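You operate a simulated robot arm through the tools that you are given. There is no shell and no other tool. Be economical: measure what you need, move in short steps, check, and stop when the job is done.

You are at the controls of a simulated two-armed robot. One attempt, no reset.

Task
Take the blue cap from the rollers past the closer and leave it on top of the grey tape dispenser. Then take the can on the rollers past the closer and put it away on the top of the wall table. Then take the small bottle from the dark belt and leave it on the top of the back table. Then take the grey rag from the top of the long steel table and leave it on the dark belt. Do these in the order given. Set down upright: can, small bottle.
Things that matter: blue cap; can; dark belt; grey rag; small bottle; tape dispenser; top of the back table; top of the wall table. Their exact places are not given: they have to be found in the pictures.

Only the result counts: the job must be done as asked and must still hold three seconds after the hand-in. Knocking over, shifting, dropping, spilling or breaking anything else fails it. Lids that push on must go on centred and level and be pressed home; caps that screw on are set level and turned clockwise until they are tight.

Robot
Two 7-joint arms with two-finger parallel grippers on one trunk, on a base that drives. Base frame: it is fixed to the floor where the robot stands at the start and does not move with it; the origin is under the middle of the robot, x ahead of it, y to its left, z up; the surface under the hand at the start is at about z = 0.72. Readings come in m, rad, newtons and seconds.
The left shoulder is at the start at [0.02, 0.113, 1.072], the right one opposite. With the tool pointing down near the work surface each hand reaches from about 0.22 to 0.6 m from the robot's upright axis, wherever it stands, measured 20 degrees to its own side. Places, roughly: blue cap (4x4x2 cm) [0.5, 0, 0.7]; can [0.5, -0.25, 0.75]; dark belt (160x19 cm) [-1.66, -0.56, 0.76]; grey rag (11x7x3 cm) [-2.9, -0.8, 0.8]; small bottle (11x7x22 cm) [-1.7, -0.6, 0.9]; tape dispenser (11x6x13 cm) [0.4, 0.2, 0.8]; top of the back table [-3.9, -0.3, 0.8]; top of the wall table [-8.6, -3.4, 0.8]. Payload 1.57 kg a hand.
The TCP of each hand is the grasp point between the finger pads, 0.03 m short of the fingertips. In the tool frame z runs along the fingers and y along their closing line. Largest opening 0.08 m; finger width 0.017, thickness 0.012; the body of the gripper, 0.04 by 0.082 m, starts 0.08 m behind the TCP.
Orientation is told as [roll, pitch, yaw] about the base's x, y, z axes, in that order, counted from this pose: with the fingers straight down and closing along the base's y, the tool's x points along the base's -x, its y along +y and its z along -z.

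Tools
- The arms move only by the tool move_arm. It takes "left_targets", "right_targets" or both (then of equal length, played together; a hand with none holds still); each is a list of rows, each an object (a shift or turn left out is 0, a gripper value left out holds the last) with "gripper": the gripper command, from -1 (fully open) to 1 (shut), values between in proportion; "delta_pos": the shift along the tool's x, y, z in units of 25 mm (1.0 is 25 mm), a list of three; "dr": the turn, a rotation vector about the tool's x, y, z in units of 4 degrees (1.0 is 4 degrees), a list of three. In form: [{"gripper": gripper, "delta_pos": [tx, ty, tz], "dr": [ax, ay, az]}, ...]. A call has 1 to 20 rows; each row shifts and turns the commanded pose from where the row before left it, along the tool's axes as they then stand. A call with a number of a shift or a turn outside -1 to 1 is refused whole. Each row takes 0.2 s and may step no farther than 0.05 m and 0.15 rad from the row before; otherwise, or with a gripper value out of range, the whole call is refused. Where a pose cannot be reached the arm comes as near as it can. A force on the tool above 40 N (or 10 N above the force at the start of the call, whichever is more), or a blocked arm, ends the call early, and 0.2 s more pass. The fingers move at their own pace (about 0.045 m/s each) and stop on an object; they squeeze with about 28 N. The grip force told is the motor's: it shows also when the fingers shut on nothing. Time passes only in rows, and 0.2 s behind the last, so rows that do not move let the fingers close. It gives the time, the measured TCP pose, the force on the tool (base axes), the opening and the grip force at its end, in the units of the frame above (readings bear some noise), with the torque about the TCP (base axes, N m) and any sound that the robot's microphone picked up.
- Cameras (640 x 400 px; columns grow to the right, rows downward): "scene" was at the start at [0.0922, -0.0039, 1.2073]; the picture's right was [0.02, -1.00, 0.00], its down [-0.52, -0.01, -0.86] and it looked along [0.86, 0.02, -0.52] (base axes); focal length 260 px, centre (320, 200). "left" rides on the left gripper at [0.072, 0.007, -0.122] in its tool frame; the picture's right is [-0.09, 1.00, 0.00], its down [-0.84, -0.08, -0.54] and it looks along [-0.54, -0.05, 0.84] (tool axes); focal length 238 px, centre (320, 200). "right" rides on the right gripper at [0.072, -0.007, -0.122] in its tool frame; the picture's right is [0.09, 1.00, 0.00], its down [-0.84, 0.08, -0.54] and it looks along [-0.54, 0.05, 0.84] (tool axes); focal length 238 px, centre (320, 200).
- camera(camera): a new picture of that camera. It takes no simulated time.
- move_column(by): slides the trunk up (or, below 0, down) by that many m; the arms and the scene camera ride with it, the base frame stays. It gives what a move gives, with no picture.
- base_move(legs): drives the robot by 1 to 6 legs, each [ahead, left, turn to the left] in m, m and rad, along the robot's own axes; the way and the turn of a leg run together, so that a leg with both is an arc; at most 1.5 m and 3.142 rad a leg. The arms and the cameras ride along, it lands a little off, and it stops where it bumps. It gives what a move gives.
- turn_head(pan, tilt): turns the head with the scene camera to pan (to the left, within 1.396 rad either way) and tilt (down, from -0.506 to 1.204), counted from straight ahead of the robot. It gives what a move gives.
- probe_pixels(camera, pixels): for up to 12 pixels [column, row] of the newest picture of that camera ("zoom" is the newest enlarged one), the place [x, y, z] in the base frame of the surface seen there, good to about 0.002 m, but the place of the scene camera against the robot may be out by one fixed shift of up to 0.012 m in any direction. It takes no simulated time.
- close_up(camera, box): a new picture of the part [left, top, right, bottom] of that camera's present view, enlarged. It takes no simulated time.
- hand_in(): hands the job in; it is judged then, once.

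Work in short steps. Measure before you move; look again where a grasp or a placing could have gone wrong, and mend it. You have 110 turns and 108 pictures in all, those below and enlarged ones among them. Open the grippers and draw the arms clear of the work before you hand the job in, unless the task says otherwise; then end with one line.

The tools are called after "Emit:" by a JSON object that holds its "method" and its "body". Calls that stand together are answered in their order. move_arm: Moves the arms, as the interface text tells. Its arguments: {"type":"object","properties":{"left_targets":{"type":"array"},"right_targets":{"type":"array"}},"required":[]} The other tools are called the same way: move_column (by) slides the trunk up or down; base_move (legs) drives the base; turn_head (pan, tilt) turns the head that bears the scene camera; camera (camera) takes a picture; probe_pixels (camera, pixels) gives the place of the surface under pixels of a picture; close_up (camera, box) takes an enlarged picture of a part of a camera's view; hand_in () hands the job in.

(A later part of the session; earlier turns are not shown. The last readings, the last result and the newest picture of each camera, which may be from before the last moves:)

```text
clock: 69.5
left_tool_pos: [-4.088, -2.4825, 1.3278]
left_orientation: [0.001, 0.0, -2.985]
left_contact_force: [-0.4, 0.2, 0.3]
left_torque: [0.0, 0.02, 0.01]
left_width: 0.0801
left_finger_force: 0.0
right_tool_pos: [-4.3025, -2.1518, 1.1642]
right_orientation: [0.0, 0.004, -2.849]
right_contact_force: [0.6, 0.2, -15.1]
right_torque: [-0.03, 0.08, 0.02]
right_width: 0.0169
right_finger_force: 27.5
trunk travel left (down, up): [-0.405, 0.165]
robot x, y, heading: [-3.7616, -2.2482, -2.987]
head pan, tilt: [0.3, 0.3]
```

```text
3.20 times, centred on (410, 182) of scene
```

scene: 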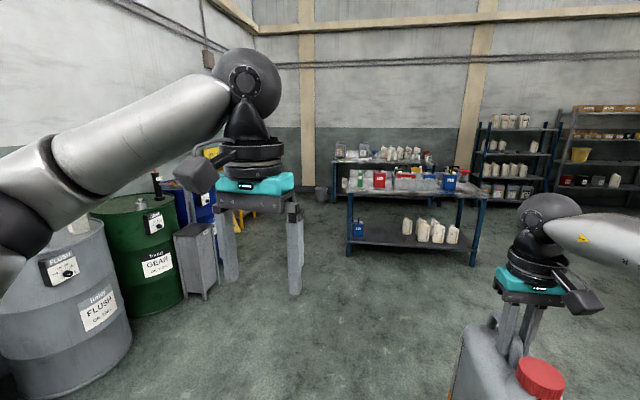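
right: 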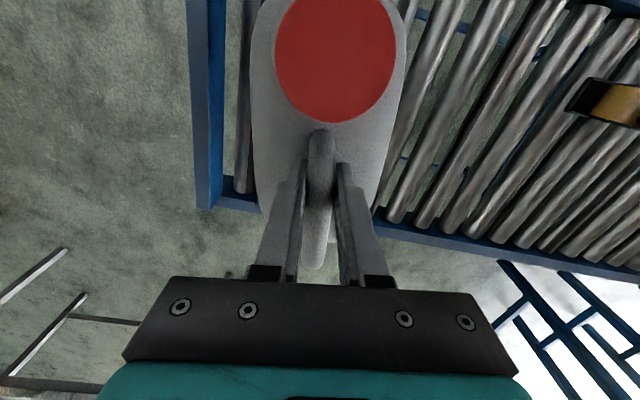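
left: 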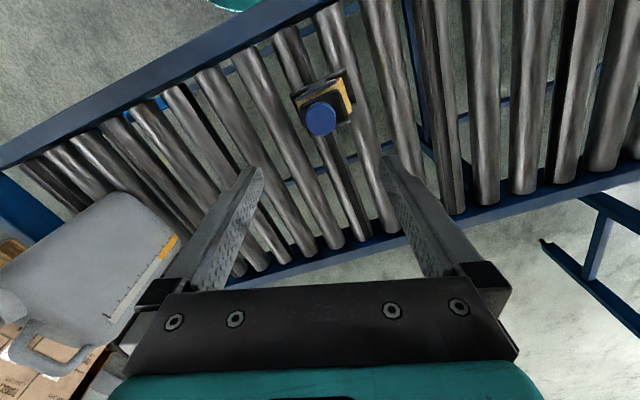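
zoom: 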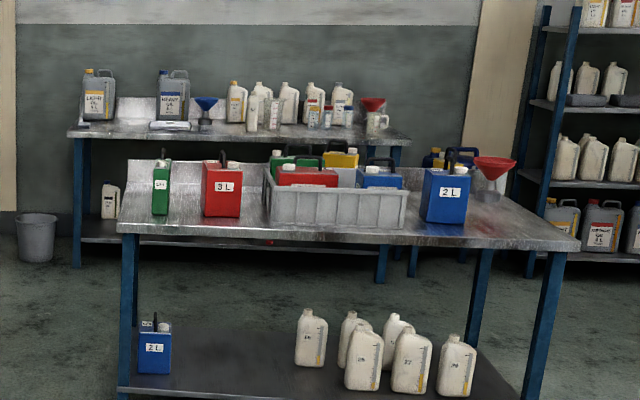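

In the room's tilted frame (aisle heading ≈ -2.79) there is a corridor left of the front table. I drive into it and look again.

Emit:
{"method": "base_move", "body": {"legs": [[0, 0, 0.461], [0.88, 0, 0], [0.88, 0, 0], [0, 0, -0.264], [0.6, 0, 0]]}}

Emit:
{"method": "turn_head", "body": {"pan": -0.1, "tilt": 0.45}}

Emit:
{"method": "camera", "body": {"camera": "scene"}}

```text
clock: 83.7
left_tool_pos: [-6.0252, -3.8132, 1.3268]
left_orientation: [0.0, 0.004, -2.773]
left_contact_force: [0.6, -0.4, 0.3]
left_torque: [-0.01, -0.02, 0.02]
left_width: 0.0803
left_finger_force: 0.0
right_tool_pos: [-6.3035, -3.5346, 1.164]
right_orientation: [-0.001, 0.003, -2.64]
right_contact_force: [-0.3, -0.7, -15.6]
right_torque: [0.0, 0.06, 0.01]
right_width: 0.0172
right_finger_force: 28.7
trunk travel left (down, up): [-0.405, 0.165]
robot x, y, heading: [-5.7572, -3.5152, -2.774]
head pan, tilt: [0.3, 0.3]
```

```text
clock: 84.6
left_tool_pos: [-6.0252, -3.8115, 1.3269]
left_orientation: [0.001, 0.001, -2.774]
left_contact_force: [1.0, 1.4, 0.1]
left_torque: [-0.02, -0.01, 0.0]
left_width: 0.08
left_finger_force: 0.1
right_tool_pos: [-6.3028, -3.5331, 1.1632]
right_orientation: [0.001, 0.005, -2.638]
right_contact_force: [-1.1, -1.1, -14.8]
right_torque: [-0.04, 0.03, 0.01]
right_width: 0.0169
right_finger_force: 28.0
trunk travel left (down, up): [-0.405, 0.165]
robot x, y, heading: [-5.7572, -3.5145, -2.778]
head pan, tilt: [-0.099, 0.45]
```

```text
77 pictures are left
```

scene: 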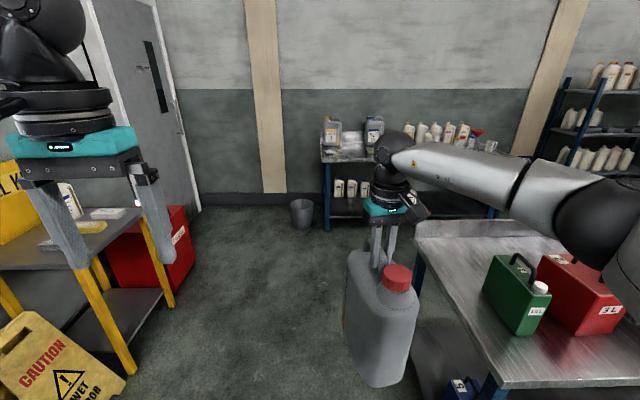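

Probing the front table's left edge and the caution sign/left table for clearance.

Emit:
{"method": "probe_pixels", "body": {"camera": "scene", "pixels": [[418, 228], [430, 260], [492, 380], [120, 370], [140, 330], [165, 290], [322, 150], [345, 155], [302, 215], [90, 260], [375, 150], [325, 225]]}}

Emit:
{"method": "close_up", "body": {"camera": "scene", "box": [290, 90, 510, 230]}}

```text
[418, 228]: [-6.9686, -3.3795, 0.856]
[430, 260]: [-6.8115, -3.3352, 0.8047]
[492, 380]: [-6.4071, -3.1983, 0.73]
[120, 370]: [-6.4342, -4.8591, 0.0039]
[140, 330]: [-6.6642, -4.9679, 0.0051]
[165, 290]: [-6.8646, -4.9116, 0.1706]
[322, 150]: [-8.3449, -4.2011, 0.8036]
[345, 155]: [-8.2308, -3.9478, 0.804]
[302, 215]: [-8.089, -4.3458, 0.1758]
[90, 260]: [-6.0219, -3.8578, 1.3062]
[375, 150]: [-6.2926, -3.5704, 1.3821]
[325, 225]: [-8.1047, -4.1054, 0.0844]
```

```text
2.86 times, centred on (400, 160) of scene
```

zoom: 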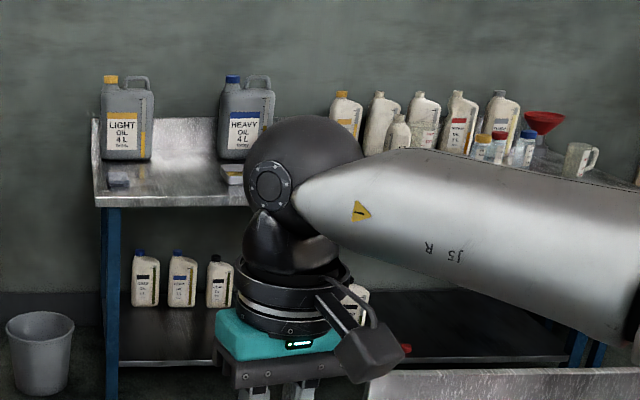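

Clear: corner of the front table at lateral 0.81 and I'm at 1.35. Drive forward 1.5, then slide right in front of the wall table.

Emit:
{"method": "base_move", "body": {"legs": [[0.75, 0, -0.01], [0.75, 0, 0], [0.08, -0.45, 0]]}}

Emit:
{"method": "turn_head", "body": {"pan": 0.0, "tilt": 0.55}}

Emit:
{"method": "camera", "body": {"camera": "scene"}}

Emit:
{"method": "camera", "body": {"camera": "left"}}

```text
clock: 94.7
left_tool_pos: [-7.6704, -3.9172, 1.3267]
left_orientation: [0.0, 0.002, -2.816]
left_contact_force: [-0.2, 0.6, -0.6]
left_torque: [0.01, -0.01, -0.03]
left_width: 0.0798
left_finger_force: 0.0
right_tool_pos: [-7.9356, -3.6273, 1.1645]
right_orientation: [0.0, 0.005, -2.683]
right_contact_force: [-0.6, -0.2, -15.1]
right_torque: [0.0, 0.04, 0.02]
right_width: 0.0168
right_finger_force: 28.1
trunk travel left (down, up): [-0.405, 0.165]
robot x, y, heading: [-7.3891, -3.627, -2.818]
head pan, tilt: [-0.099, 0.45]
```

```text
clock: 95.4
left_tool_pos: [-7.669, -3.9172, 1.3269]
left_orientation: [0.001, 0.002, -2.817]
left_contact_force: [-0.1, -0.7, -0.2]
left_torque: [0.0, 0.02, 0.01]
left_width: 0.0799
left_finger_force: 0.0
right_tool_pos: [-7.9344, -3.628, 1.1637]
right_orientation: [-0.001, 0.005, -2.683]
right_contact_force: [0.1, -0.2, -15.0]
right_torque: [-0.04, 0.05, 0.01]
right_width: 0.0171
right_finger_force: 28.2
trunk travel left (down, up): [-0.405, 0.165]
robot x, y, heading: [-7.3885, -3.6255, -2.816]
head pan, tilt: [0.0, 0.55]
```

```text
75 pictures are left
```

scene: 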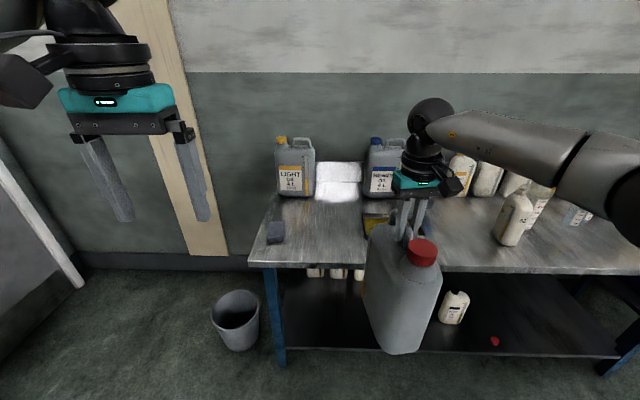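

```text
74 pictures are left
```

left: 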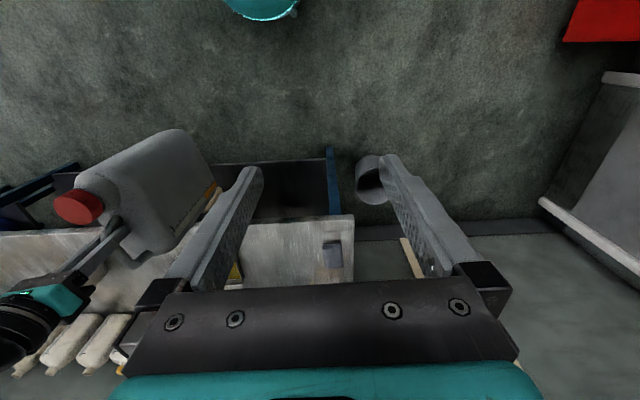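

Free spot around (325,235) between the small block (275,232) and the yellow box (375,222). Probing it.

Emit:
{"method": "probe_pixels", "body": {"camera": "scene", "pixels": [[285, 232], [325, 215], [325, 235], [325, 258], [345, 240], [365, 230], [362, 215], [340, 200], [300, 260], [460, 240], [495, 240], [480, 265]]}}

Emit:
{"method": "probe_pixels", "body": {"camera": "left", "pixels": [[325, 240], [325, 265], [290, 225], [280, 255], [300, 240], [235, 275], [345, 218], [335, 255]]}}

```text
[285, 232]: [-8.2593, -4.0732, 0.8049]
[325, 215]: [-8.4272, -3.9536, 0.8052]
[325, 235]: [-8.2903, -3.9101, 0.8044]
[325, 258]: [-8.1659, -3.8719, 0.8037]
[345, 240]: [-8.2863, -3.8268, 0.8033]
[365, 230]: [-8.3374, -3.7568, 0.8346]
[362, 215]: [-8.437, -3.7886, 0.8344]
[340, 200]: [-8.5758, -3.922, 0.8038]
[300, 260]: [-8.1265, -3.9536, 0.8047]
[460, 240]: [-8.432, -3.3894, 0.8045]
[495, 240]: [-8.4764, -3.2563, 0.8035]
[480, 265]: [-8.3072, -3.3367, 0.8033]
```

```text
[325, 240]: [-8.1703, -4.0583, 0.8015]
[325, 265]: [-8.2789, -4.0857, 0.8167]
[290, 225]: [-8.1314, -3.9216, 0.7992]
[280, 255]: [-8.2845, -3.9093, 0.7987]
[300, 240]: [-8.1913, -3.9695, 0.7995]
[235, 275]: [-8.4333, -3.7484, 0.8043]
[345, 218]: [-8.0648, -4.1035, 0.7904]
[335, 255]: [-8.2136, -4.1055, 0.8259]
```

Target can centre (-8.28,-3.91). Drive left 0.16 and ahead 0.43; the can's bottom is at ~0.877, above the small things there.

Emit:
{"method": "base_move", "body": {"legs": [[0, 0.16, 0], [0.3, 0, 0], [0.13, 0, 0]]}}

Emit:
{"method": "camera", "body": {"camera": "scene"}}

Emit:
{"method": "camera", "body": {"camera": "left"}}

```text
clock: 99.3
left_tool_pos: [-8.0331, -4.195, 1.3257]
left_orientation: [-0.001, 0.003, -2.826]
left_contact_force: [-0.6, 0.2, -0.7]
left_torque: [0.0, -0.04, -0.02]
left_width: 0.0801
left_finger_force: 0.0
right_tool_pos: [-8.2949, -3.9037, 1.1632]
right_orientation: [-0.001, 0.004, -2.692]
right_contact_force: [-1.6, -0.6, -15.5]
right_torque: [-0.07, 0.1, 0.04]
right_width: 0.017
right_finger_force: 27.9
trunk travel left (down, up): [-0.405, 0.165]
robot x, y, heading: [-7.7471, -3.9149, -2.823]
head pan, tilt: [0.0, 0.55]
```

```text
73 pictures are left
```

scene: 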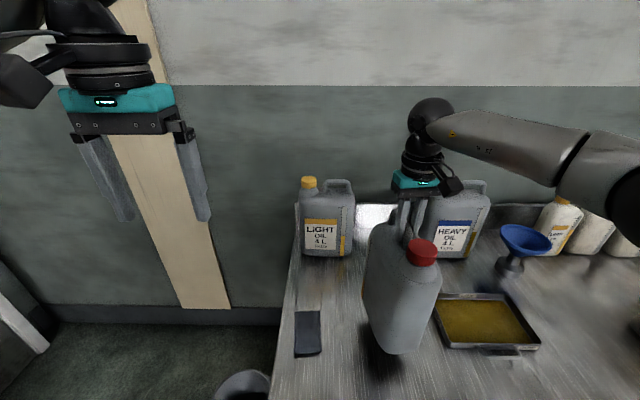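

```text
72 pictures are left
```

left: 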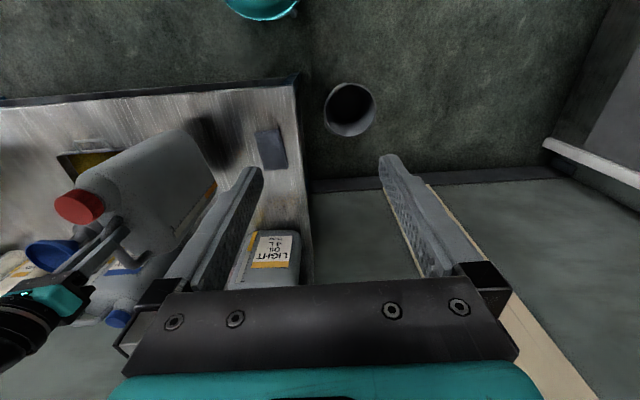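

The can hangs over the table; check margins to the tray's left edge (437,300-345) and the can's bottom.

Emit:
{"method": "probe_pixels", "body": {"camera": "scene", "pixels": [[437, 300], [436, 345], [400, 352], [437, 310], [370, 300], [320, 345], [300, 312], [360, 360], [435, 385], [425, 255], [350, 250], [435, 270]]}}

Emit:
{"method": "close_up", "body": {"camera": "scene", "box": [340, 180, 500, 380]}}

```text
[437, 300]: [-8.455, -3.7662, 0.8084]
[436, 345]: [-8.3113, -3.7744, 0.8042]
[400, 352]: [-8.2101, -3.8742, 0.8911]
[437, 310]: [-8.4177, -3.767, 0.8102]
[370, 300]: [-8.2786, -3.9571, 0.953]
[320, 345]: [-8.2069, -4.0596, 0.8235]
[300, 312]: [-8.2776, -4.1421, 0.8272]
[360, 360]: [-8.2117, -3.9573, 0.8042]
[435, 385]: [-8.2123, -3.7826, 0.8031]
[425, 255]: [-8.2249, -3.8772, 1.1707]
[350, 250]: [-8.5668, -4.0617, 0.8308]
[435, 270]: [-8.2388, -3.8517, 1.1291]
```

```text
2.00 times, centred on (420, 280) of scene
```

zoom: 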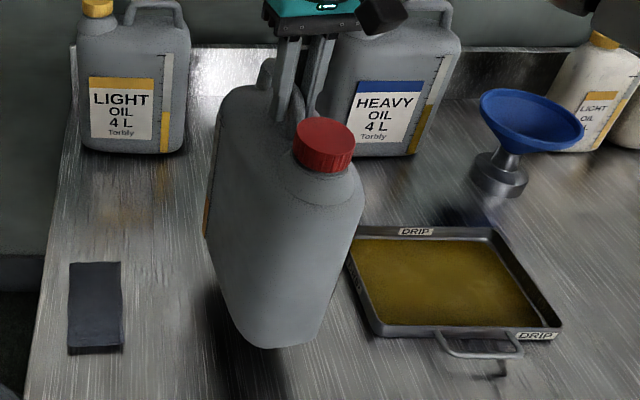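

Margins look fine; verify the table's front edge against the can with the left camera.

Emit:
{"method": "probe_pixels", "body": {"camera": "left", "pixels": [[200, 100], [200, 92], [100, 112], [100, 106], [270, 90], [150, 150], [190, 140], [205, 165], [95, 158], [265, 150]]}}

```text
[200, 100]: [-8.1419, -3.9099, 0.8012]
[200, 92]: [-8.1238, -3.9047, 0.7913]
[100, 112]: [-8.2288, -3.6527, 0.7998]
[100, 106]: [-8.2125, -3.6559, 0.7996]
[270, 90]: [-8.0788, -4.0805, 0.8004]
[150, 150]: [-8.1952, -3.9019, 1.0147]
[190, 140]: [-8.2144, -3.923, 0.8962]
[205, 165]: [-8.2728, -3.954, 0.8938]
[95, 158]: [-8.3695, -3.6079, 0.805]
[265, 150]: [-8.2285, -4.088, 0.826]
```

Can is 9 cm behind the front edge. Lower the trunk 0.068 (bottom stops ~8 mm above), then finish with the arm.

Emit:
{"method": "move_column", "body": {"by": -0.068}}

Emit:
{"method": "move_arm", "body": {"right_targets": [{"delta_pos": [0, 0, 0.12]}, {"delta_pos": [0, 0, 0.08]}, {"delta_pos": [0, 0, 0.06]}, {}]}}

Emit:
{"method": "camera", "body": {"camera": "scene"}}

```text
clock: 100.4
left_tool_pos: [-8.0317, -4.1952, 1.259]
left_orientation: [-0.001, 0.001, -2.827]
left_contact_force: [0.5, 0.4, 0.3]
left_torque: [-0.01, 0.02, 0.02]
left_width: 0.08
left_finger_force: 0.0
right_tool_pos: [-8.2943, -3.9016, 1.0956]
right_orientation: [0.001, 0.002, -2.692]
right_contact_force: [0.5, 0.0, -14.7]
right_torque: [-0.02, 0.02, 0.0]
right_width: 0.0168
right_finger_force: 27.4
trunk travel left (down, up): [-0.337, 0.233]
robot x, y, heading: [-7.7498, -3.9125, -2.828]
head pan, tilt: [0.0, 0.55]
```

```text
clock: 101.4
left_tool_pos: [-8.0305, -4.1956, 1.2593]
left_orientation: [0.0, 0.0, -2.827]
left_contact_force: [0.0, -0.7, -0.1]
left_torque: [0.0, -0.03, -0.02]
left_width: 0.08
left_finger_force: 0.1
right_tool_pos: [-8.2942, -3.9036, 1.0923]
right_orientation: [0.002, -0.004, -2.69]
right_contact_force: [-7.3, -0.6, 15.4]
right_torque: [0.38, -0.4, 0.1]
right_width: 0.0169
right_finger_force: 28.2
trunk travel left (down, up): [-0.337, 0.233]
robot x, y, heading: [-7.7484, -3.9148, -2.829]
head pan, tilt: [0.0, 0.55]
```

```text
70 pictures are left
```

scene: 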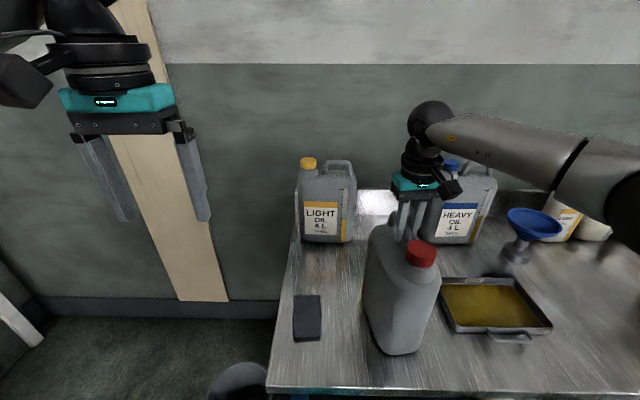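

Contact made (pressing). Ease up 2 mm and open the gripper.

Emit:
{"method": "move_arm", "body": {"right_targets": [{"delta_pos": [0, 0, -0.09]}, {}, {"gripper": 0.3}, {}, {"gripper": -0.6}, {}, {}, {}]}}

Emit:
{"method": "camera", "body": {"camera": "right"}}

Emit:
{"method": "close_up", "body": {"camera": "scene", "box": [340, 160, 500, 380]}}

```text
clock: 103.2
left_tool_pos: [-8.0297, -4.1959, 1.2585]
left_orientation: [0.001, 0.001, -2.828]
left_contact_force: [0.4, 0.2, 1.0]
left_torque: [0.01, 0.03, -0.02]
left_width: 0.0802
left_finger_force: 0.1
right_tool_pos: [-8.2919, -3.9022, 1.0911]
right_orientation: [0.0, 0.003, -2.691]
right_contact_force: [0.4, -0.4, 0.5]
right_torque: [-0.01, 0.01, 0.01]
right_width: 0.064
right_finger_force: 0.1
trunk travel left (down, up): [-0.337, 0.233]
robot x, y, heading: [-7.747, -3.9098, -2.827]
head pan, tilt: [0.0, 0.55]
```

```text
69 pictures are left
```

right: 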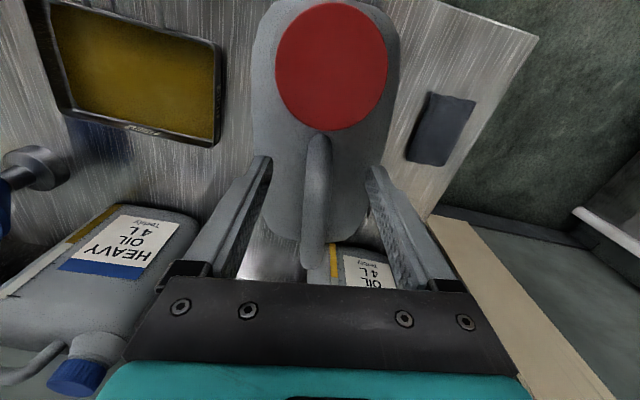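

```text
1.82 times, centred on (420, 270) of scene
```

zoom: 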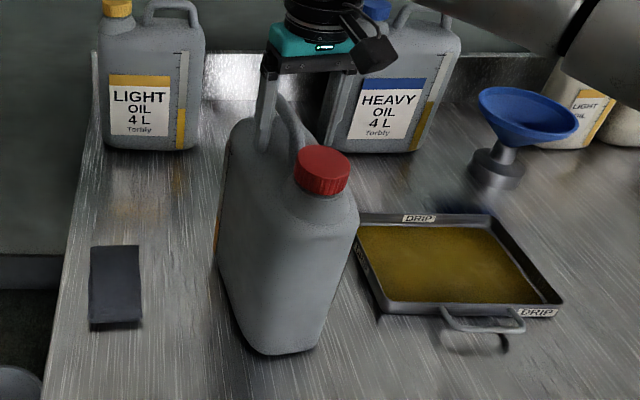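

Can stands. Lift clear with the trunk, then back out along the same way.

Emit:
{"method": "move_column", "body": {"by": 0.16}}

Emit:
{"method": "base_move", "body": {"legs": [[-0.42, 0, 0], [0, 0.3, 0], [0, 0, 0.037], [-1.4, 0, 0], [-1.2, 0, 0]]}}

Emit:
{"method": "camera", "body": {"camera": "scene"}}

```text
clock: 105.0
left_tool_pos: [-8.031, -4.1953, 1.4189]
left_orientation: [0.0, 0.0, -2.825]
left_contact_force: [-0.9, 0.0, -0.2]
left_torque: [0.04, -0.01, -0.01]
left_width: 0.0802
left_finger_force: 0.0
right_tool_pos: [-8.2929, -3.9022, 1.2508]
right_orientation: [0.0, 0.003, -2.691]
right_contact_force: [-0.4, 0.0, -0.5]
right_torque: [0.01, 0.05, -0.01]
right_width: 0.0639
right_finger_force: 0.1
trunk travel left (down, up): [-0.497, 0.073]
robot x, y, heading: [-7.7484, -3.9108, -2.828]
head pan, tilt: [0.0, 0.55]
```

```text
clock: 122.1
left_tool_pos: [-5.0504, -3.4607, 1.4198]
left_orientation: [-0.001, -0.002, -2.757]
left_contact_force: [0.6, -0.2, -0.2]
left_torque: [-0.04, 0.02, -0.01]
left_width: 0.0802
left_finger_force: 0.1
right_tool_pos: [-5.3316, -3.1881, 1.2518]
right_orientation: [0.001, 0.002, -2.622]
right_contact_force: [0.5, -0.1, -0.2]
right_torque: [-0.02, 0.03, 0.03]
right_width: 0.064
right_finger_force: 0.0
trunk travel left (down, up): [-0.497, 0.073]
robot x, y, heading: [-4.789, -3.159, -2.755]
head pan, tilt: [0.0, 0.55]
```

```text
67 pictures are left
```

scene: 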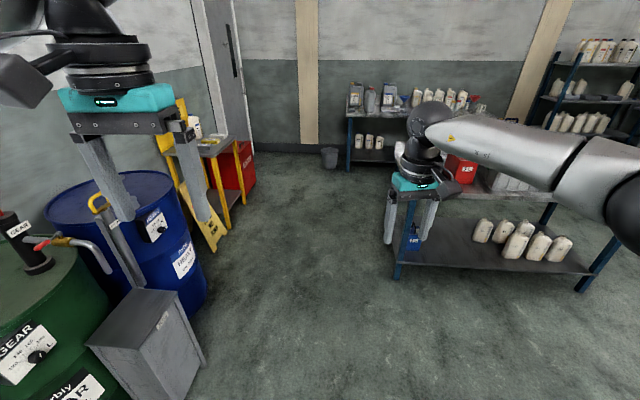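

Back in the aisle. Turn to face the belt/steel-table side (heading ≈1.92) and slide along it toward the belt, then look.

Emit:
{"method": "base_move", "body": {"legs": [[0, 0, -1.608], [0, -1.3, 0]]}}

Emit:
{"method": "turn_head", "body": {"pan": 0.0, "tilt": 0.35}}

Emit:
{"method": "camera", "body": {"camera": "scene"}}

```text
clock: 132.5
left_tool_pos: [-3.85, -2.419, 1.4196]
left_orientation: [0.001, 0.0, 1.927]
left_contact_force: [-1.0, 0.0, 0.1]
left_torque: [-0.01, -0.01, -0.02]
left_width: 0.0799
left_finger_force: 0.1
right_tool_pos: [-3.5679, -2.1445, 1.2516]
right_orientation: [0.0, 0.004, 2.064]
right_contact_force: [-0.7, -0.6, -1.0]
right_torque: [0.03, -0.01, -0.04]
right_width: 0.0639
right_finger_force: 0.0
trunk travel left (down, up): [-0.497, 0.073]
robot x, y, heading: [-3.5523, -2.6868, 1.921]
head pan, tilt: [0.0, 0.55]
```

```text
clock: 133.3
left_tool_pos: [-3.8501, -2.4187, 1.42]
left_orientation: [0.0, 0.001, 1.926]
left_contact_force: [-0.4, -0.4, 0.1]
left_torque: [0.0, 0.04, -0.05]
left_width: 0.0803
left_finger_force: 0.0
right_tool_pos: [-3.5682, -2.1447, 1.2512]
right_orientation: [0.0, 0.004, 2.064]
right_contact_force: [0.4, 0.1, 0.0]
right_torque: [-0.02, 0.0, 0.03]
right_width: 0.0641
right_finger_force: 0.1
trunk travel left (down, up): [-0.497, 0.073]
robot x, y, heading: [-3.5531, -2.6865, 1.928]
head pan, tilt: [0.0, 0.351]
```

```text
66 pictures are left
```

scene: 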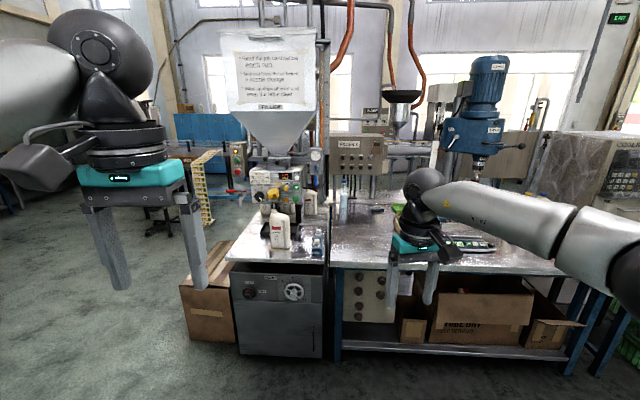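

Probing the surfaces to identify the back table and the steel table edge.

Emit:
{"method": "probe_pixels", "body": {"camera": "scene", "pixels": [[250, 250], [300, 262], [345, 262], [360, 225], [500, 262], [550, 265], [200, 165], [360, 205], [340, 345], [380, 210], [470, 243], [245, 355]]}}

Emit:
{"method": "close_up", "body": {"camera": "scene", "box": [180, 120, 420, 290]}}

```text
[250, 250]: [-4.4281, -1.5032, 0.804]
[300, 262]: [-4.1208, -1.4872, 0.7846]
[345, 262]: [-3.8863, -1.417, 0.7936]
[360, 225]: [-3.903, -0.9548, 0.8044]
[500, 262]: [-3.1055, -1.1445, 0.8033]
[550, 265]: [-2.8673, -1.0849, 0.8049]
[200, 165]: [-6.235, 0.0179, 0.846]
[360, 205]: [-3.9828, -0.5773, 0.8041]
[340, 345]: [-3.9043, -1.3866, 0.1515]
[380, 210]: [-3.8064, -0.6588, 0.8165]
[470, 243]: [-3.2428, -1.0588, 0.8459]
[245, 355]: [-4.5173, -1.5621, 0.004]
```

```text
2.35 times, centred on (300, 205) of scene
```

zoom: 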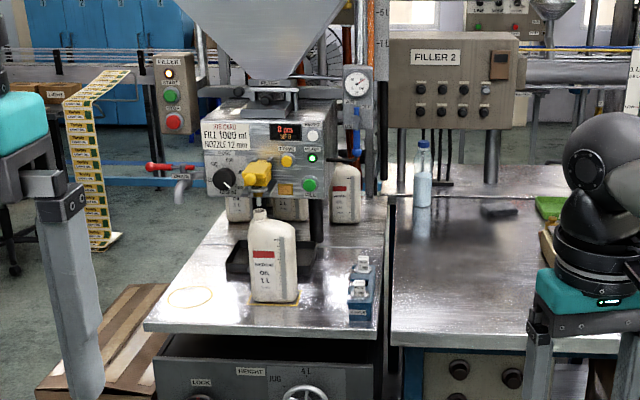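

The back table adjoins behind the steel table (not reachable from this side). First the bottle: slide 2.34 m right and look.

Emit:
{"method": "base_move", "body": {"legs": [[0, -1.2, 0], [0, -1.14, 0]]}}

Emit:
{"method": "turn_head", "body": {"pan": 0.0, "tilt": 0.45}}

Emit:
{"method": "camera", "body": {"camera": "scene"}}

```text
clock: 144.8
left_tool_pos: [-1.6658, -1.5579, 1.4199]
left_orientation: [0.0, 0.001, 1.949]
left_contact_force: [-0.5, -0.4, 0.2]
left_torque: [0.0, -0.03, -0.01]
left_width: 0.0804
left_finger_force: 0.0
right_tool_pos: [-1.3916, -1.2779, 1.2509]
right_orientation: [0.0, 0.004, 2.084]
right_contact_force: [0.6, -0.2, 0.2]
right_torque: [-0.01, 0.01, 0.04]
right_width: 0.064
right_finger_force: 0.0
trunk travel left (down, up): [-0.497, 0.073]
robot x, y, heading: [-1.3659, -1.8236, 1.948]
head pan, tilt: [0.0, 0.351]
```

```text
clock: 145.5
left_tool_pos: [-1.6661, -1.5572, 1.4192]
left_orientation: [0.0, -0.001, 1.949]
left_contact_force: [0.2, 0.3, 0.0]
left_torque: [0.0, -0.02, -0.01]
left_width: 0.08
left_finger_force: 0.1
right_tool_pos: [-1.3912, -1.2782, 1.2512]
right_orientation: [0.0, 0.004, 2.083]
right_contact_force: [0.3, -0.3, 0.1]
right_torque: [0.03, -0.01, 0.02]
right_width: 0.0638
right_finger_force: 0.0
trunk travel left (down, up): [-0.497, 0.073]
robot x, y, heading: [-1.3641, -1.8241, 1.948]
head pan, tilt: [0.0, 0.45]
```

```text
64 pictures are left
```

scene: 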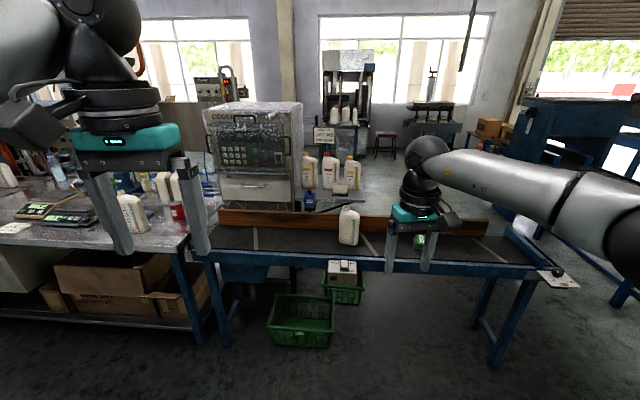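

Bottle at (348,225); green crate under the belt at (300,325) and the box at (343,270) may obstruct the base. Probing.

Emit:
{"method": "probe_pixels", "body": {"camera": "scene", "pixels": [[349, 215], [347, 240], [300, 345], [332, 345], [268, 335], [343, 275], [360, 280], [345, 257], [230, 257], [500, 262], [350, 240], [360, 300]]}}

Emit:
{"method": "close_up", "body": {"camera": "scene", "box": [250, 170, 450, 295]}}

```text
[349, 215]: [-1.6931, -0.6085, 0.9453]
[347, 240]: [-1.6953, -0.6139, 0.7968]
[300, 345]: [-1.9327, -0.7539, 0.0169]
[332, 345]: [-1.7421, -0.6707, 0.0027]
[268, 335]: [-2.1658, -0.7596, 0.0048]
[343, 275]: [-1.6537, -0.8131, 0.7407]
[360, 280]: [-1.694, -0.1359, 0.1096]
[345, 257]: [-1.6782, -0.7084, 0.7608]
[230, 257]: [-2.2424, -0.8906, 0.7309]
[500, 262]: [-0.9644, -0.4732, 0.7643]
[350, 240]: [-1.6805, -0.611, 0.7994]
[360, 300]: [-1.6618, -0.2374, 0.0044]
```

```text
3.20 times, centred on (350, 232) of scene
```

zoom: 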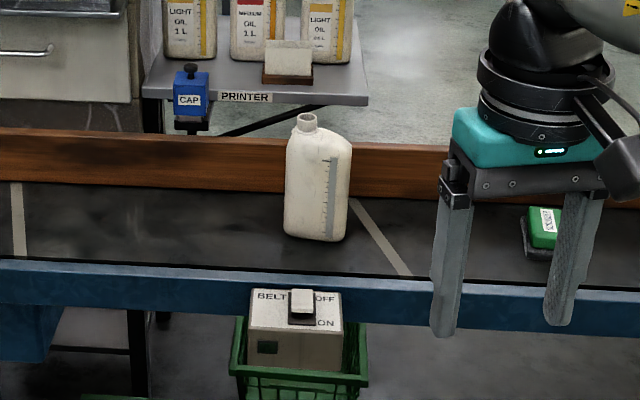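

Approach: correct heading slightly, go ahead 0.65 and left 0.05 with hands high, then look with the right camera.

Emit:
{"method": "base_move", "body": {"legs": [[0, 0.05, -0.03], [0.65, 0, 0]]}}

Emit:
{"method": "camera", "body": {"camera": "right"}}

Emit:
{"method": "turn_head", "body": {"pan": -0.2, "tilt": 0.85}}

Emit:
{"method": "camera", "body": {"camera": "scene"}}

```text
clock: 149.6
left_tool_pos: [-1.9173, -0.9483, 1.4187]
left_orientation: [0.001, 0.0, 1.902]
left_contact_force: [-0.1, -0.3, 0.3]
left_torque: [0.0, 0.03, 0.0]
left_width: 0.0802
left_finger_force: 0.0
right_tool_pos: [-1.6298, -0.6807, 1.2508]
right_orientation: [0.0, 0.003, 2.04]
right_contact_force: [-0.5, 0.8, 0.3]
right_torque: [-0.05, -0.02, -0.01]
right_width: 0.0642
right_finger_force: 0.0
trunk travel left (down, up): [-0.497, 0.073]
robot x, y, heading: [-1.6265, -1.2226, 1.9]
head pan, tilt: [0.0, 0.45]
```

```text
62 pictures are left
```

right: 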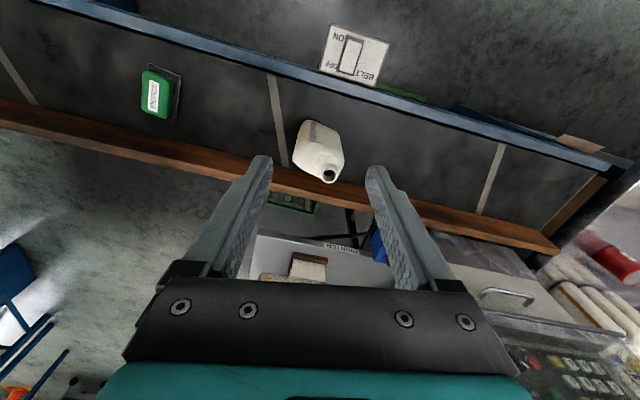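

```text
clock: 150.5
left_tool_pos: [-1.9168, -0.9477, 1.4188]
left_orientation: [0.001, 0.001, 1.903]
left_contact_force: [0.0, -1.1, -0.3]
left_torque: [0.0, -0.04, -0.01]
left_width: 0.08
left_finger_force: 0.0
right_tool_pos: [-1.6285, -0.6816, 1.2522]
right_orientation: [-0.001, 0.004, 2.039]
right_contact_force: [0.4, 0.4, -1.3]
right_torque: [0.01, -0.02, 0.0]
right_width: 0.064
right_finger_force: 0.1
trunk travel left (down, up): [-0.497, 0.073]
robot x, y, heading: [-1.6313, -1.221, 1.903]
head pan, tilt: [-0.201, 0.85]
```

```text
61 pictures are left
```

scene: 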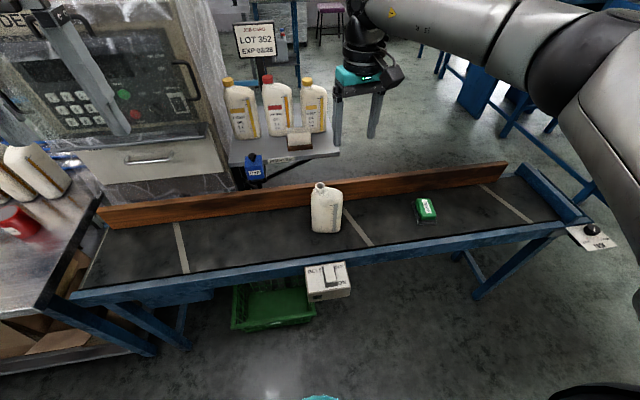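

Bottle visible in the right view at (320,150) with its mouth at (329,175). Close up and probe.

Emit:
{"method": "close_up", "body": {"camera": "right", "box": [270, 100, 370, 200]}}

Emit:
{"method": "probe_pixels", "body": {"camera": "right", "pixels": [[329, 175], [320, 160], [310, 135], [320, 125], [335, 135], [342, 160], [298, 155], [300, 140], [330, 150], [305, 125]]}}

Emit:
{"method": "probe_pixels", "body": {"camera": "scene", "pixels": [[320, 185], [312, 198], [340, 195], [326, 230], [312, 228], [339, 230], [326, 205], [320, 240], [330, 250]]}}

Emit:
{"method": "close_up", "body": {"camera": "scene", "box": [280, 160, 380, 260]}}

```text
4.00 times, centred on (320, 150) of right
```

zoom: 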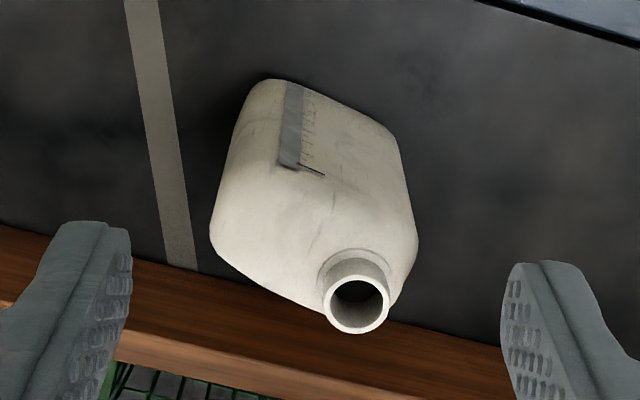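

```text
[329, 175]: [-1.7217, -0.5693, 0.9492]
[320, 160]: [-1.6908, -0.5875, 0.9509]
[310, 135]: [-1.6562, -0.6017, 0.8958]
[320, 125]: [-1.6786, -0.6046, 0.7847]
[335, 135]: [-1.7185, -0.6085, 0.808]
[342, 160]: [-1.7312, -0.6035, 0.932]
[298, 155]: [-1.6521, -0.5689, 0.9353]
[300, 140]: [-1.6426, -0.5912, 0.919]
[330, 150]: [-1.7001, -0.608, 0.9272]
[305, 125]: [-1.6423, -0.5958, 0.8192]
```

```text
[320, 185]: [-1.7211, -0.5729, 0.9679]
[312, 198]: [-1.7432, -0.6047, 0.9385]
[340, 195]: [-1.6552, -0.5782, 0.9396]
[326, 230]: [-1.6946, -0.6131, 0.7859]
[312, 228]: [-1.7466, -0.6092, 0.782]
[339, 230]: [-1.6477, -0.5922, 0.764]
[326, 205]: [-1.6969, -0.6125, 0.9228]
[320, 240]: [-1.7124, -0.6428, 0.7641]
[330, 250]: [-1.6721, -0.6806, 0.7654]
```

```text
4.00 times, centred on (330, 210) of scene
```

zoom: 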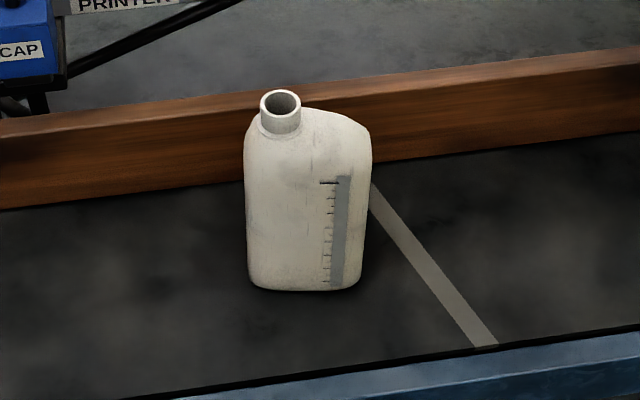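

I need the bottle's back edge and the board's height to choose a body grasp across its thickness.

Emit:
{"method": "probe_pixels", "body": {"camera": "right", "pixels": [[299, 162], [311, 170], [315, 173], [296, 158], [341, 168], [340, 172], [315, 160], [300, 175], [280, 160], [360, 195], [295, 152]]}}

Emit:
{"method": "probe_pixels", "body": {"camera": "scene", "pixels": [[300, 186], [300, 195], [300, 208], [360, 180], [360, 186], [360, 200]]}}

```text
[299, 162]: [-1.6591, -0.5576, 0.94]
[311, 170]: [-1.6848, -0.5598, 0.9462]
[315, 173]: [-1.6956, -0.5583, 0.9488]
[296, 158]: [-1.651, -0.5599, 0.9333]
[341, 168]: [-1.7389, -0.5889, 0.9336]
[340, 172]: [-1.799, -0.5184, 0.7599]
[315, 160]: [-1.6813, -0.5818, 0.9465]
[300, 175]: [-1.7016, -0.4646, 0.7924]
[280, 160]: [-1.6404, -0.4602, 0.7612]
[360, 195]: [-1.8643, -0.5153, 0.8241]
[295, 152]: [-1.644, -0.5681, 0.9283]
```

```text
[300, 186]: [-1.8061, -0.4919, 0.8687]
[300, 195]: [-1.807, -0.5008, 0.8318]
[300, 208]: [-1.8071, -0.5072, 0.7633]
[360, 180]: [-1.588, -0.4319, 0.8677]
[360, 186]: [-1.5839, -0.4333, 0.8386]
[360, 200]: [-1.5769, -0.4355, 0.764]
```

Bottle ≈6 cm thick, centre (-1.692,-0.580), yaw ≈0.13; board top 0.865. Base must be ~0.11 closer; check clearance from the left hand to the coder machine while turning the right wrist.

Emit:
{"method": "probe_pixels", "body": {"camera": "scene", "pixels": [[150, 60], [60, 100], [200, 30], [20, 180], [160, 150], [270, 150]]}}

Emit:
{"method": "move_arm", "body": {"right_targets": [{"gripper": -1, "dr": [0, 0, -0.98]}, {"dr": [0, 0, -0.98]}, {"dr": [0, 0, -0.98]}, {"dr": [0, 0, -0.98]}, {"dr": [0, 0, -0.98]}, {"dr": [0, 0, -0.98]}, {"dr": [0, 0, -0.98]}, {"dr": [0, 0, -0.98]}, {"dr": [0, 0, -0.98]}, {"dr": [0, 0, -0.98]}, {"dr": [0, 0, -0.98]}, {"dr": [0, 0, -0.98]}, {"dr": [0, 0, -0.98]}, {"dr": [0, 0, -0.98]}, {"dr": [0, 0, -0.98]}, {"dr": [0, 0, -0.98]}, {"dr": [0, 0, -0.98]}, {"dr": [0, 0, -0.98]}, {}]}}

```text
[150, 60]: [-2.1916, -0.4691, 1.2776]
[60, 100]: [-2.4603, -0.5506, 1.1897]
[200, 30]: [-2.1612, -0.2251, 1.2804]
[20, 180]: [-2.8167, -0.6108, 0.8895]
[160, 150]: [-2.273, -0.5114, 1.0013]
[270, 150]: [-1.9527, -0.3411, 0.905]
```

```text
clock: 154.5
left_tool_pos: [-1.9161, -0.9488, 1.4192]
left_orientation: [0.001, 0.001, 1.903]
left_contact_force: [-0.5, 0.4, 0.0]
left_torque: [0.02, -0.03, 0.02]
left_width: 0.0799
left_finger_force: 0.0
right_tool_pos: [-1.629, -0.6823, 1.2516]
right_orientation: [0.002, 0.005, 2.38]
right_contact_force: [-0.2, 0.2, 0.3]
right_torque: [-0.01, 0.01, 0.01]
right_width: 0.0803
right_finger_force: 0.0
right hand out of reach, approached as far as the arm can: row 6, 7, 8, 9, 10, 11, 12, 13, 14, 15, 16, 17, 18
trunk travel left (down, up): [-0.497, 0.073]
robot x, y, heading: [-1.6283, -1.2258, 1.901]
head pan, tilt: [-0.201, 0.85]
```

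The wrist stops at yaw 2.38 when stretched. I bring the base closer by 0.11 and retract the hand while turning the other way (toward yaw 0.13).

Emit:
{"method": "base_move", "body": {"legs": [[0.11, 0, 0]]}}

Emit:
{"method": "move_arm", "body": {"right_targets": [{"dr": [0, 0, 0.98]}, {"dr": [0, 0, 0.98]}, {"dr": [0, 0, 0.98]}, {"dr": [0, 0, 0.98]}, {"dr": [0, 0, 0.98]}, {"dr": [0, 0, 0.98]}, {"dr": [0, 0, 0.98]}, {"delta_pos": [1, 0, 0]}, {"delta_pos": [1, 0, 0]}, {"delta_pos": [1, 0, 0]}, {"delta_pos": [1, 0, 0]}, {"dr": [0, 0, 0.98]}, {"dr": [0, 0, 0.98]}, {"dr": [0, 0, 0.98]}, {"dr": [0, 0, 0.98]}, {"dr": [0, 0, 0.98]}, {"dr": [0, 0, 0.98]}, {"dr": [0, 0, 0.98]}, {"dr": [0, 0, 0.98]}, {}]}}

```text
clock: 155.7
left_tool_pos: [-1.953, -0.8438, 1.4197]
left_orientation: [-0.001, 0.001, 1.9]
left_contact_force: [0.4, 0.0, 0.8]
left_torque: [0.01, -0.01, -0.02]
left_width: 0.0801
left_finger_force: 0.1
right_tool_pos: [-1.6651, -0.5771, 1.2506]
right_orientation: [0.002, 0.004, 2.381]
right_contact_force: [-0.5, -1.0, -0.6]
right_torque: [0.0, -0.02, -0.02]
right_width: 0.08
right_finger_force: 0.1
trunk travel left (down, up): [-0.497, 0.073]
robot x, y, heading: [-1.6634, -1.1245, 1.898]
head pan, tilt: [-0.201, 0.85]
```

```text
clock: 159.9
left_tool_pos: [-1.952, -0.8437, 1.4185]
left_orientation: [0.0, 0.0, 1.9]
left_contact_force: [0.0, 0.3, 0.4]
left_torque: [-0.03, 0.02, 0.02]
left_width: 0.08
left_finger_force: 0.0
right_tool_pos: [-1.6328, -0.6719, 1.2521]
right_orientation: [-0.003, 0.003, 1.355]
right_contact_force: [0.5, 0.2, -0.4]
right_torque: [0.01, 0.04, 0.0]
right_width: 0.0803
right_finger_force: 0.0
trunk travel left (down, up): [-0.497, 0.073]
robot x, y, heading: [-1.6582, -1.1204, 1.903]
head pan, tilt: [-0.201, 0.85]
```

Turning works in this direction; continue to yaw ≈0.13.

Emit:
{"method": "move_arm", "body": {"right_targets": [{"dr": [0, 0, 0.975]}, {"dr": [0, 0, 0.975]}, {"dr": [0, 0, 0.975]}, {"dr": [0, 0, 0.975]}, {"dr": [0, 0, 0.975]}, {"dr": [0, 0, 0.975]}, {"dr": [0, 0, 0.975]}, {"dr": [0, 0, 0.975]}, {"dr": [0, 0, 0.975]}, {"dr": [0, 0, 0.975]}, {"dr": [0, 0, 0.975]}, {"dr": [0, 0, 0.975]}, {"dr": [0, 0, 0.975]}, {"dr": [0, 0, 0.975]}, {"dr": [0, 0, 0.975]}, {"dr": [0, 0, 0.975]}, {"dr": [0, 0, 0.975]}, {"dr": [0, 0, 0.975]}, {}]}}

Emit:
{"method": "camera", "body": {"camera": "right"}}

```text
clock: 163.9
left_tool_pos: [-1.9514, -0.8437, 1.4204]
left_orientation: [-0.001, -0.001, 1.9]
left_contact_force: [0.0, 0.1, 0.7]
left_torque: [-0.01, 0.0, -0.06]
left_width: 0.0797
left_finger_force: 0.0
right_tool_pos: [-1.6313, -0.6729, 1.2506]
right_orientation: [-0.004, -0.002, 0.129]
right_contact_force: [0.2, -0.7, 0.3]
right_torque: [-0.04, -0.01, 0.0]
right_width: 0.0801
right_finger_force: 0.1
trunk travel left (down, up): [-0.497, 0.073]
robot x, y, heading: [-1.6607, -1.1226, 1.903]
head pan, tilt: [-0.201, 0.85]
```

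```text
58 pictures are left
```

right: 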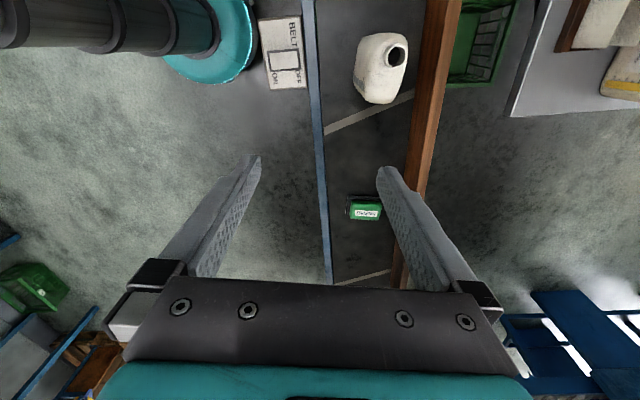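

Wrist turned. Move above the bottle (tool x +1.94, y +4.0) and down 0.13 to hover, then look.

Emit:
{"method": "move_arm", "body": {"right_targets": [{"delta_pos": [0.4, 0.8, 0]}, {"delta_pos": [0.4, 0.8, 0]}, {"delta_pos": [0.4, 0.8, 0]}, {"delta_pos": [0.4, 0.8, 0]}, {"delta_pos": [0.34, 0.8, 0]}, {"delta_pos": [0, 0, 1]}, {"delta_pos": [0, 0, 1]}, {"delta_pos": [0, 0, 1]}, {"delta_pos": [0, 0, 1]}, {"delta_pos": [0, 0, 1]}, {"delta_pos": [0, 0, 1]}, {}]}}

Emit:
{"method": "camera", "body": {"camera": "right"}}

Emit:
{"method": "camera", "body": {"camera": "scene"}}

```text
clock: 166.5
left_tool_pos: [-1.953, -0.845, 1.419]
left_orientation: [0.001, -0.002, 1.899]
left_contact_force: [0.7, 0.2, -0.1]
left_torque: [0.0, -0.04, 0.0]
left_width: 0.0798
left_finger_force: 0.0
right_tool_pos: [-1.6936, -0.5811, 1.1022]
right_orientation: [-0.003, -0.003, 0.13]
right_contact_force: [-0.4, -0.2, 0.2]
right_torque: [0.01, 0.02, 0.04]
right_width: 0.0803
right_finger_force: 0.0
trunk travel left (down, up): [-0.497, 0.073]
robot x, y, heading: [-1.6639, -1.1221, 1.902]
head pan, tilt: [-0.201, 0.85]
```

```text
57 pictures are left
```

right: 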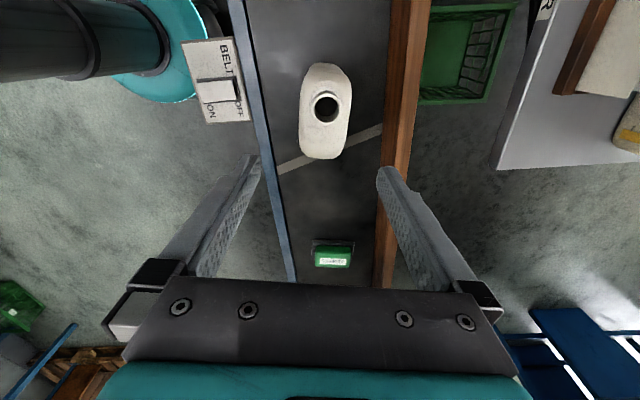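

```text
56 pictures are left
```

scene: 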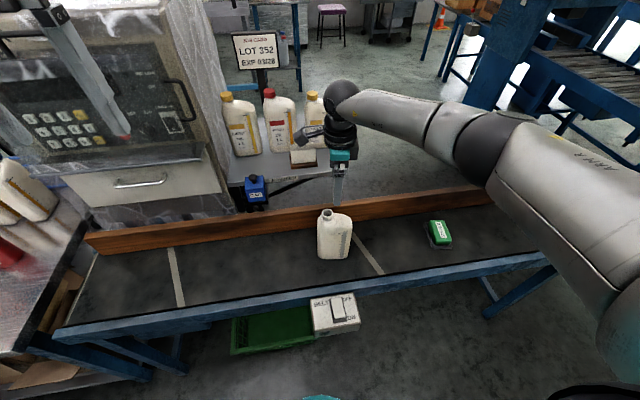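

Nearly aligned. Probe the bottle's shoulder edges to centre between the fingers.

Emit:
{"method": "probe_pixels", "body": {"camera": "right", "pixels": [[306, 100], [303, 130], [303, 145], [347, 100], [348, 125], [343, 145], [325, 105], [325, 125], [320, 155], [328, 90], [325, 140]]}}

Emit:
{"method": "close_up", "body": {"camera": "right", "box": [275, 50, 375, 170]}}

```text
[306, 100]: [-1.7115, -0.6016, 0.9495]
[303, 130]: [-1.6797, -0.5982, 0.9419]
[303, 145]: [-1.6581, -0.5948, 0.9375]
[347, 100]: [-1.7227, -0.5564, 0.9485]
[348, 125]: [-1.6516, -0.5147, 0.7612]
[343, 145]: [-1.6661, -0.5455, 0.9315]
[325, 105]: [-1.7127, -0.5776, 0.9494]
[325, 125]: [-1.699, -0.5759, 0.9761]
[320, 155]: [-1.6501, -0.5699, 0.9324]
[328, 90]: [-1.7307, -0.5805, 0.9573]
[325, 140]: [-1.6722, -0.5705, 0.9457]
```

```text
3.33 times, centred on (325, 110) of right
```

zoom: 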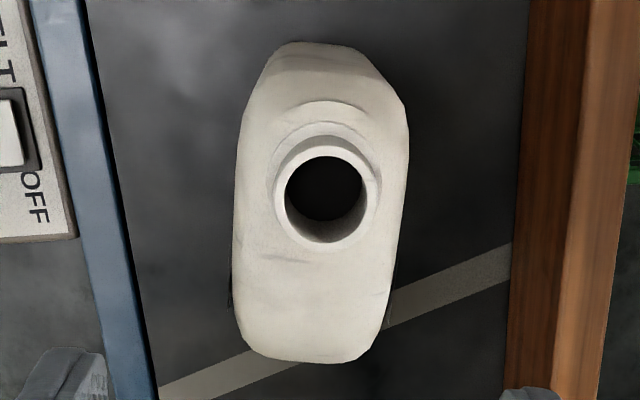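

Centre is 4 mm further back. Descend to z≈0.915 and close.

Emit:
{"method": "move_arm", "body": {"right_targets": [{"delta_pos": [0, 0.16, 0.9]}, {"delta_pos": [0, 0, 0.9]}, {"delta_pos": [0, 0, 0.9]}, {"delta_pos": [0, 0, 0.9]}, {"delta_pos": [0, 0, 0.8]}, {"delta_pos": [0, 0, 0.8]}, {"delta_pos": [0, 0, 0.8]}, {"delta_pos": [0, 0, 0.8]}, {"delta_pos": [0, 0, 0.65]}, {}, {"gripper": 1}, {}, {}, {}]}}

Emit:
{"method": "camera", "body": {"camera": "scene"}}

```text
clock: 169.5
left_tool_pos: [-1.9527, -0.8445, 1.42]
left_orientation: [0.0, 0.0, 1.901]
left_contact_force: [-1.3, -0.5, 0.6]
left_torque: [0.02, 0.01, -0.02]
left_width: 0.0801
left_finger_force: 0.1
right_tool_pos: [-1.6805, -0.6082, 0.9274]
right_orientation: [0.0, 0.001, 0.13]
right_contact_force: [-0.2, 4.2, 3.9]
right_torque: [0.76, 0.2, -0.1]
right_width: 0.066
right_finger_force: 27.6
right hand out of reach, approached as far as the arm can: row 6, 7, 8, 9
trunk travel left (down, up): [-0.497, 0.073]
robot x, y, heading: [-1.6599, -1.1181, 1.898]
head pan, tilt: [-0.201, 0.85]
```

```text
54 pictures are left
```

scene: 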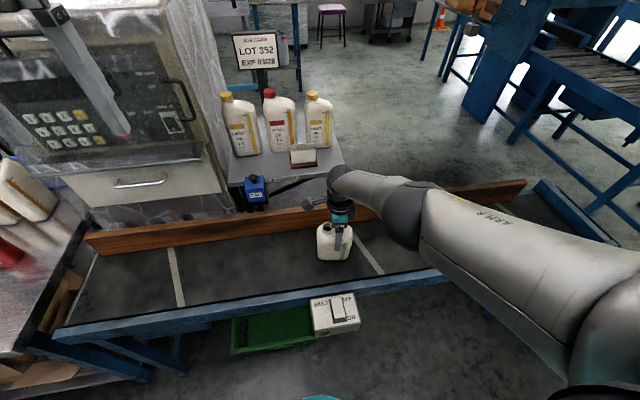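

The arm ran out of reach (trunk too high) and slid back 3 cm; check the bottle before anything else.

Emit:
{"method": "camera", "body": {"camera": "right"}}

Emit:
{"method": "close_up", "body": {"camera": "scene", "box": [280, 170, 400, 280]}}

```text
53 pictures are left
```

right: 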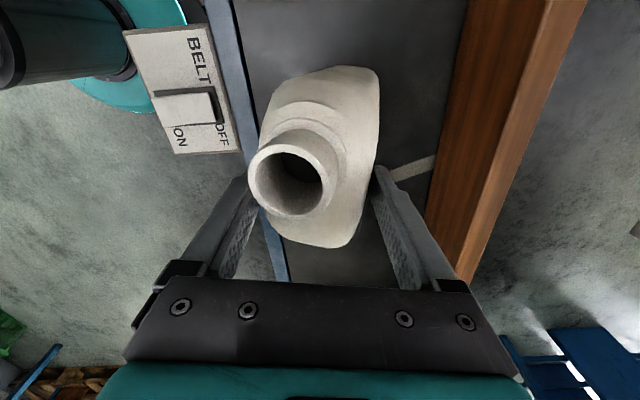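

```text
3.64 times, centred on (340, 225) of scene
```

zoom: 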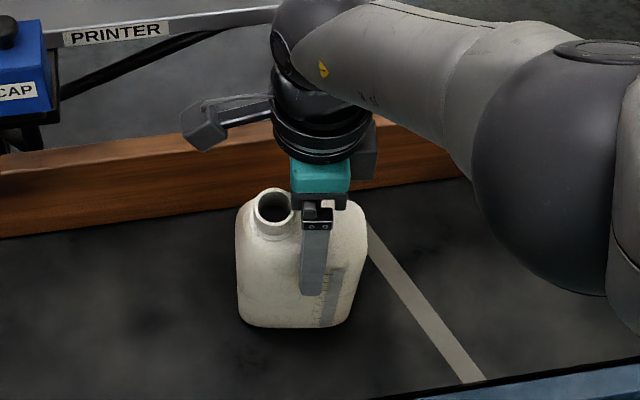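

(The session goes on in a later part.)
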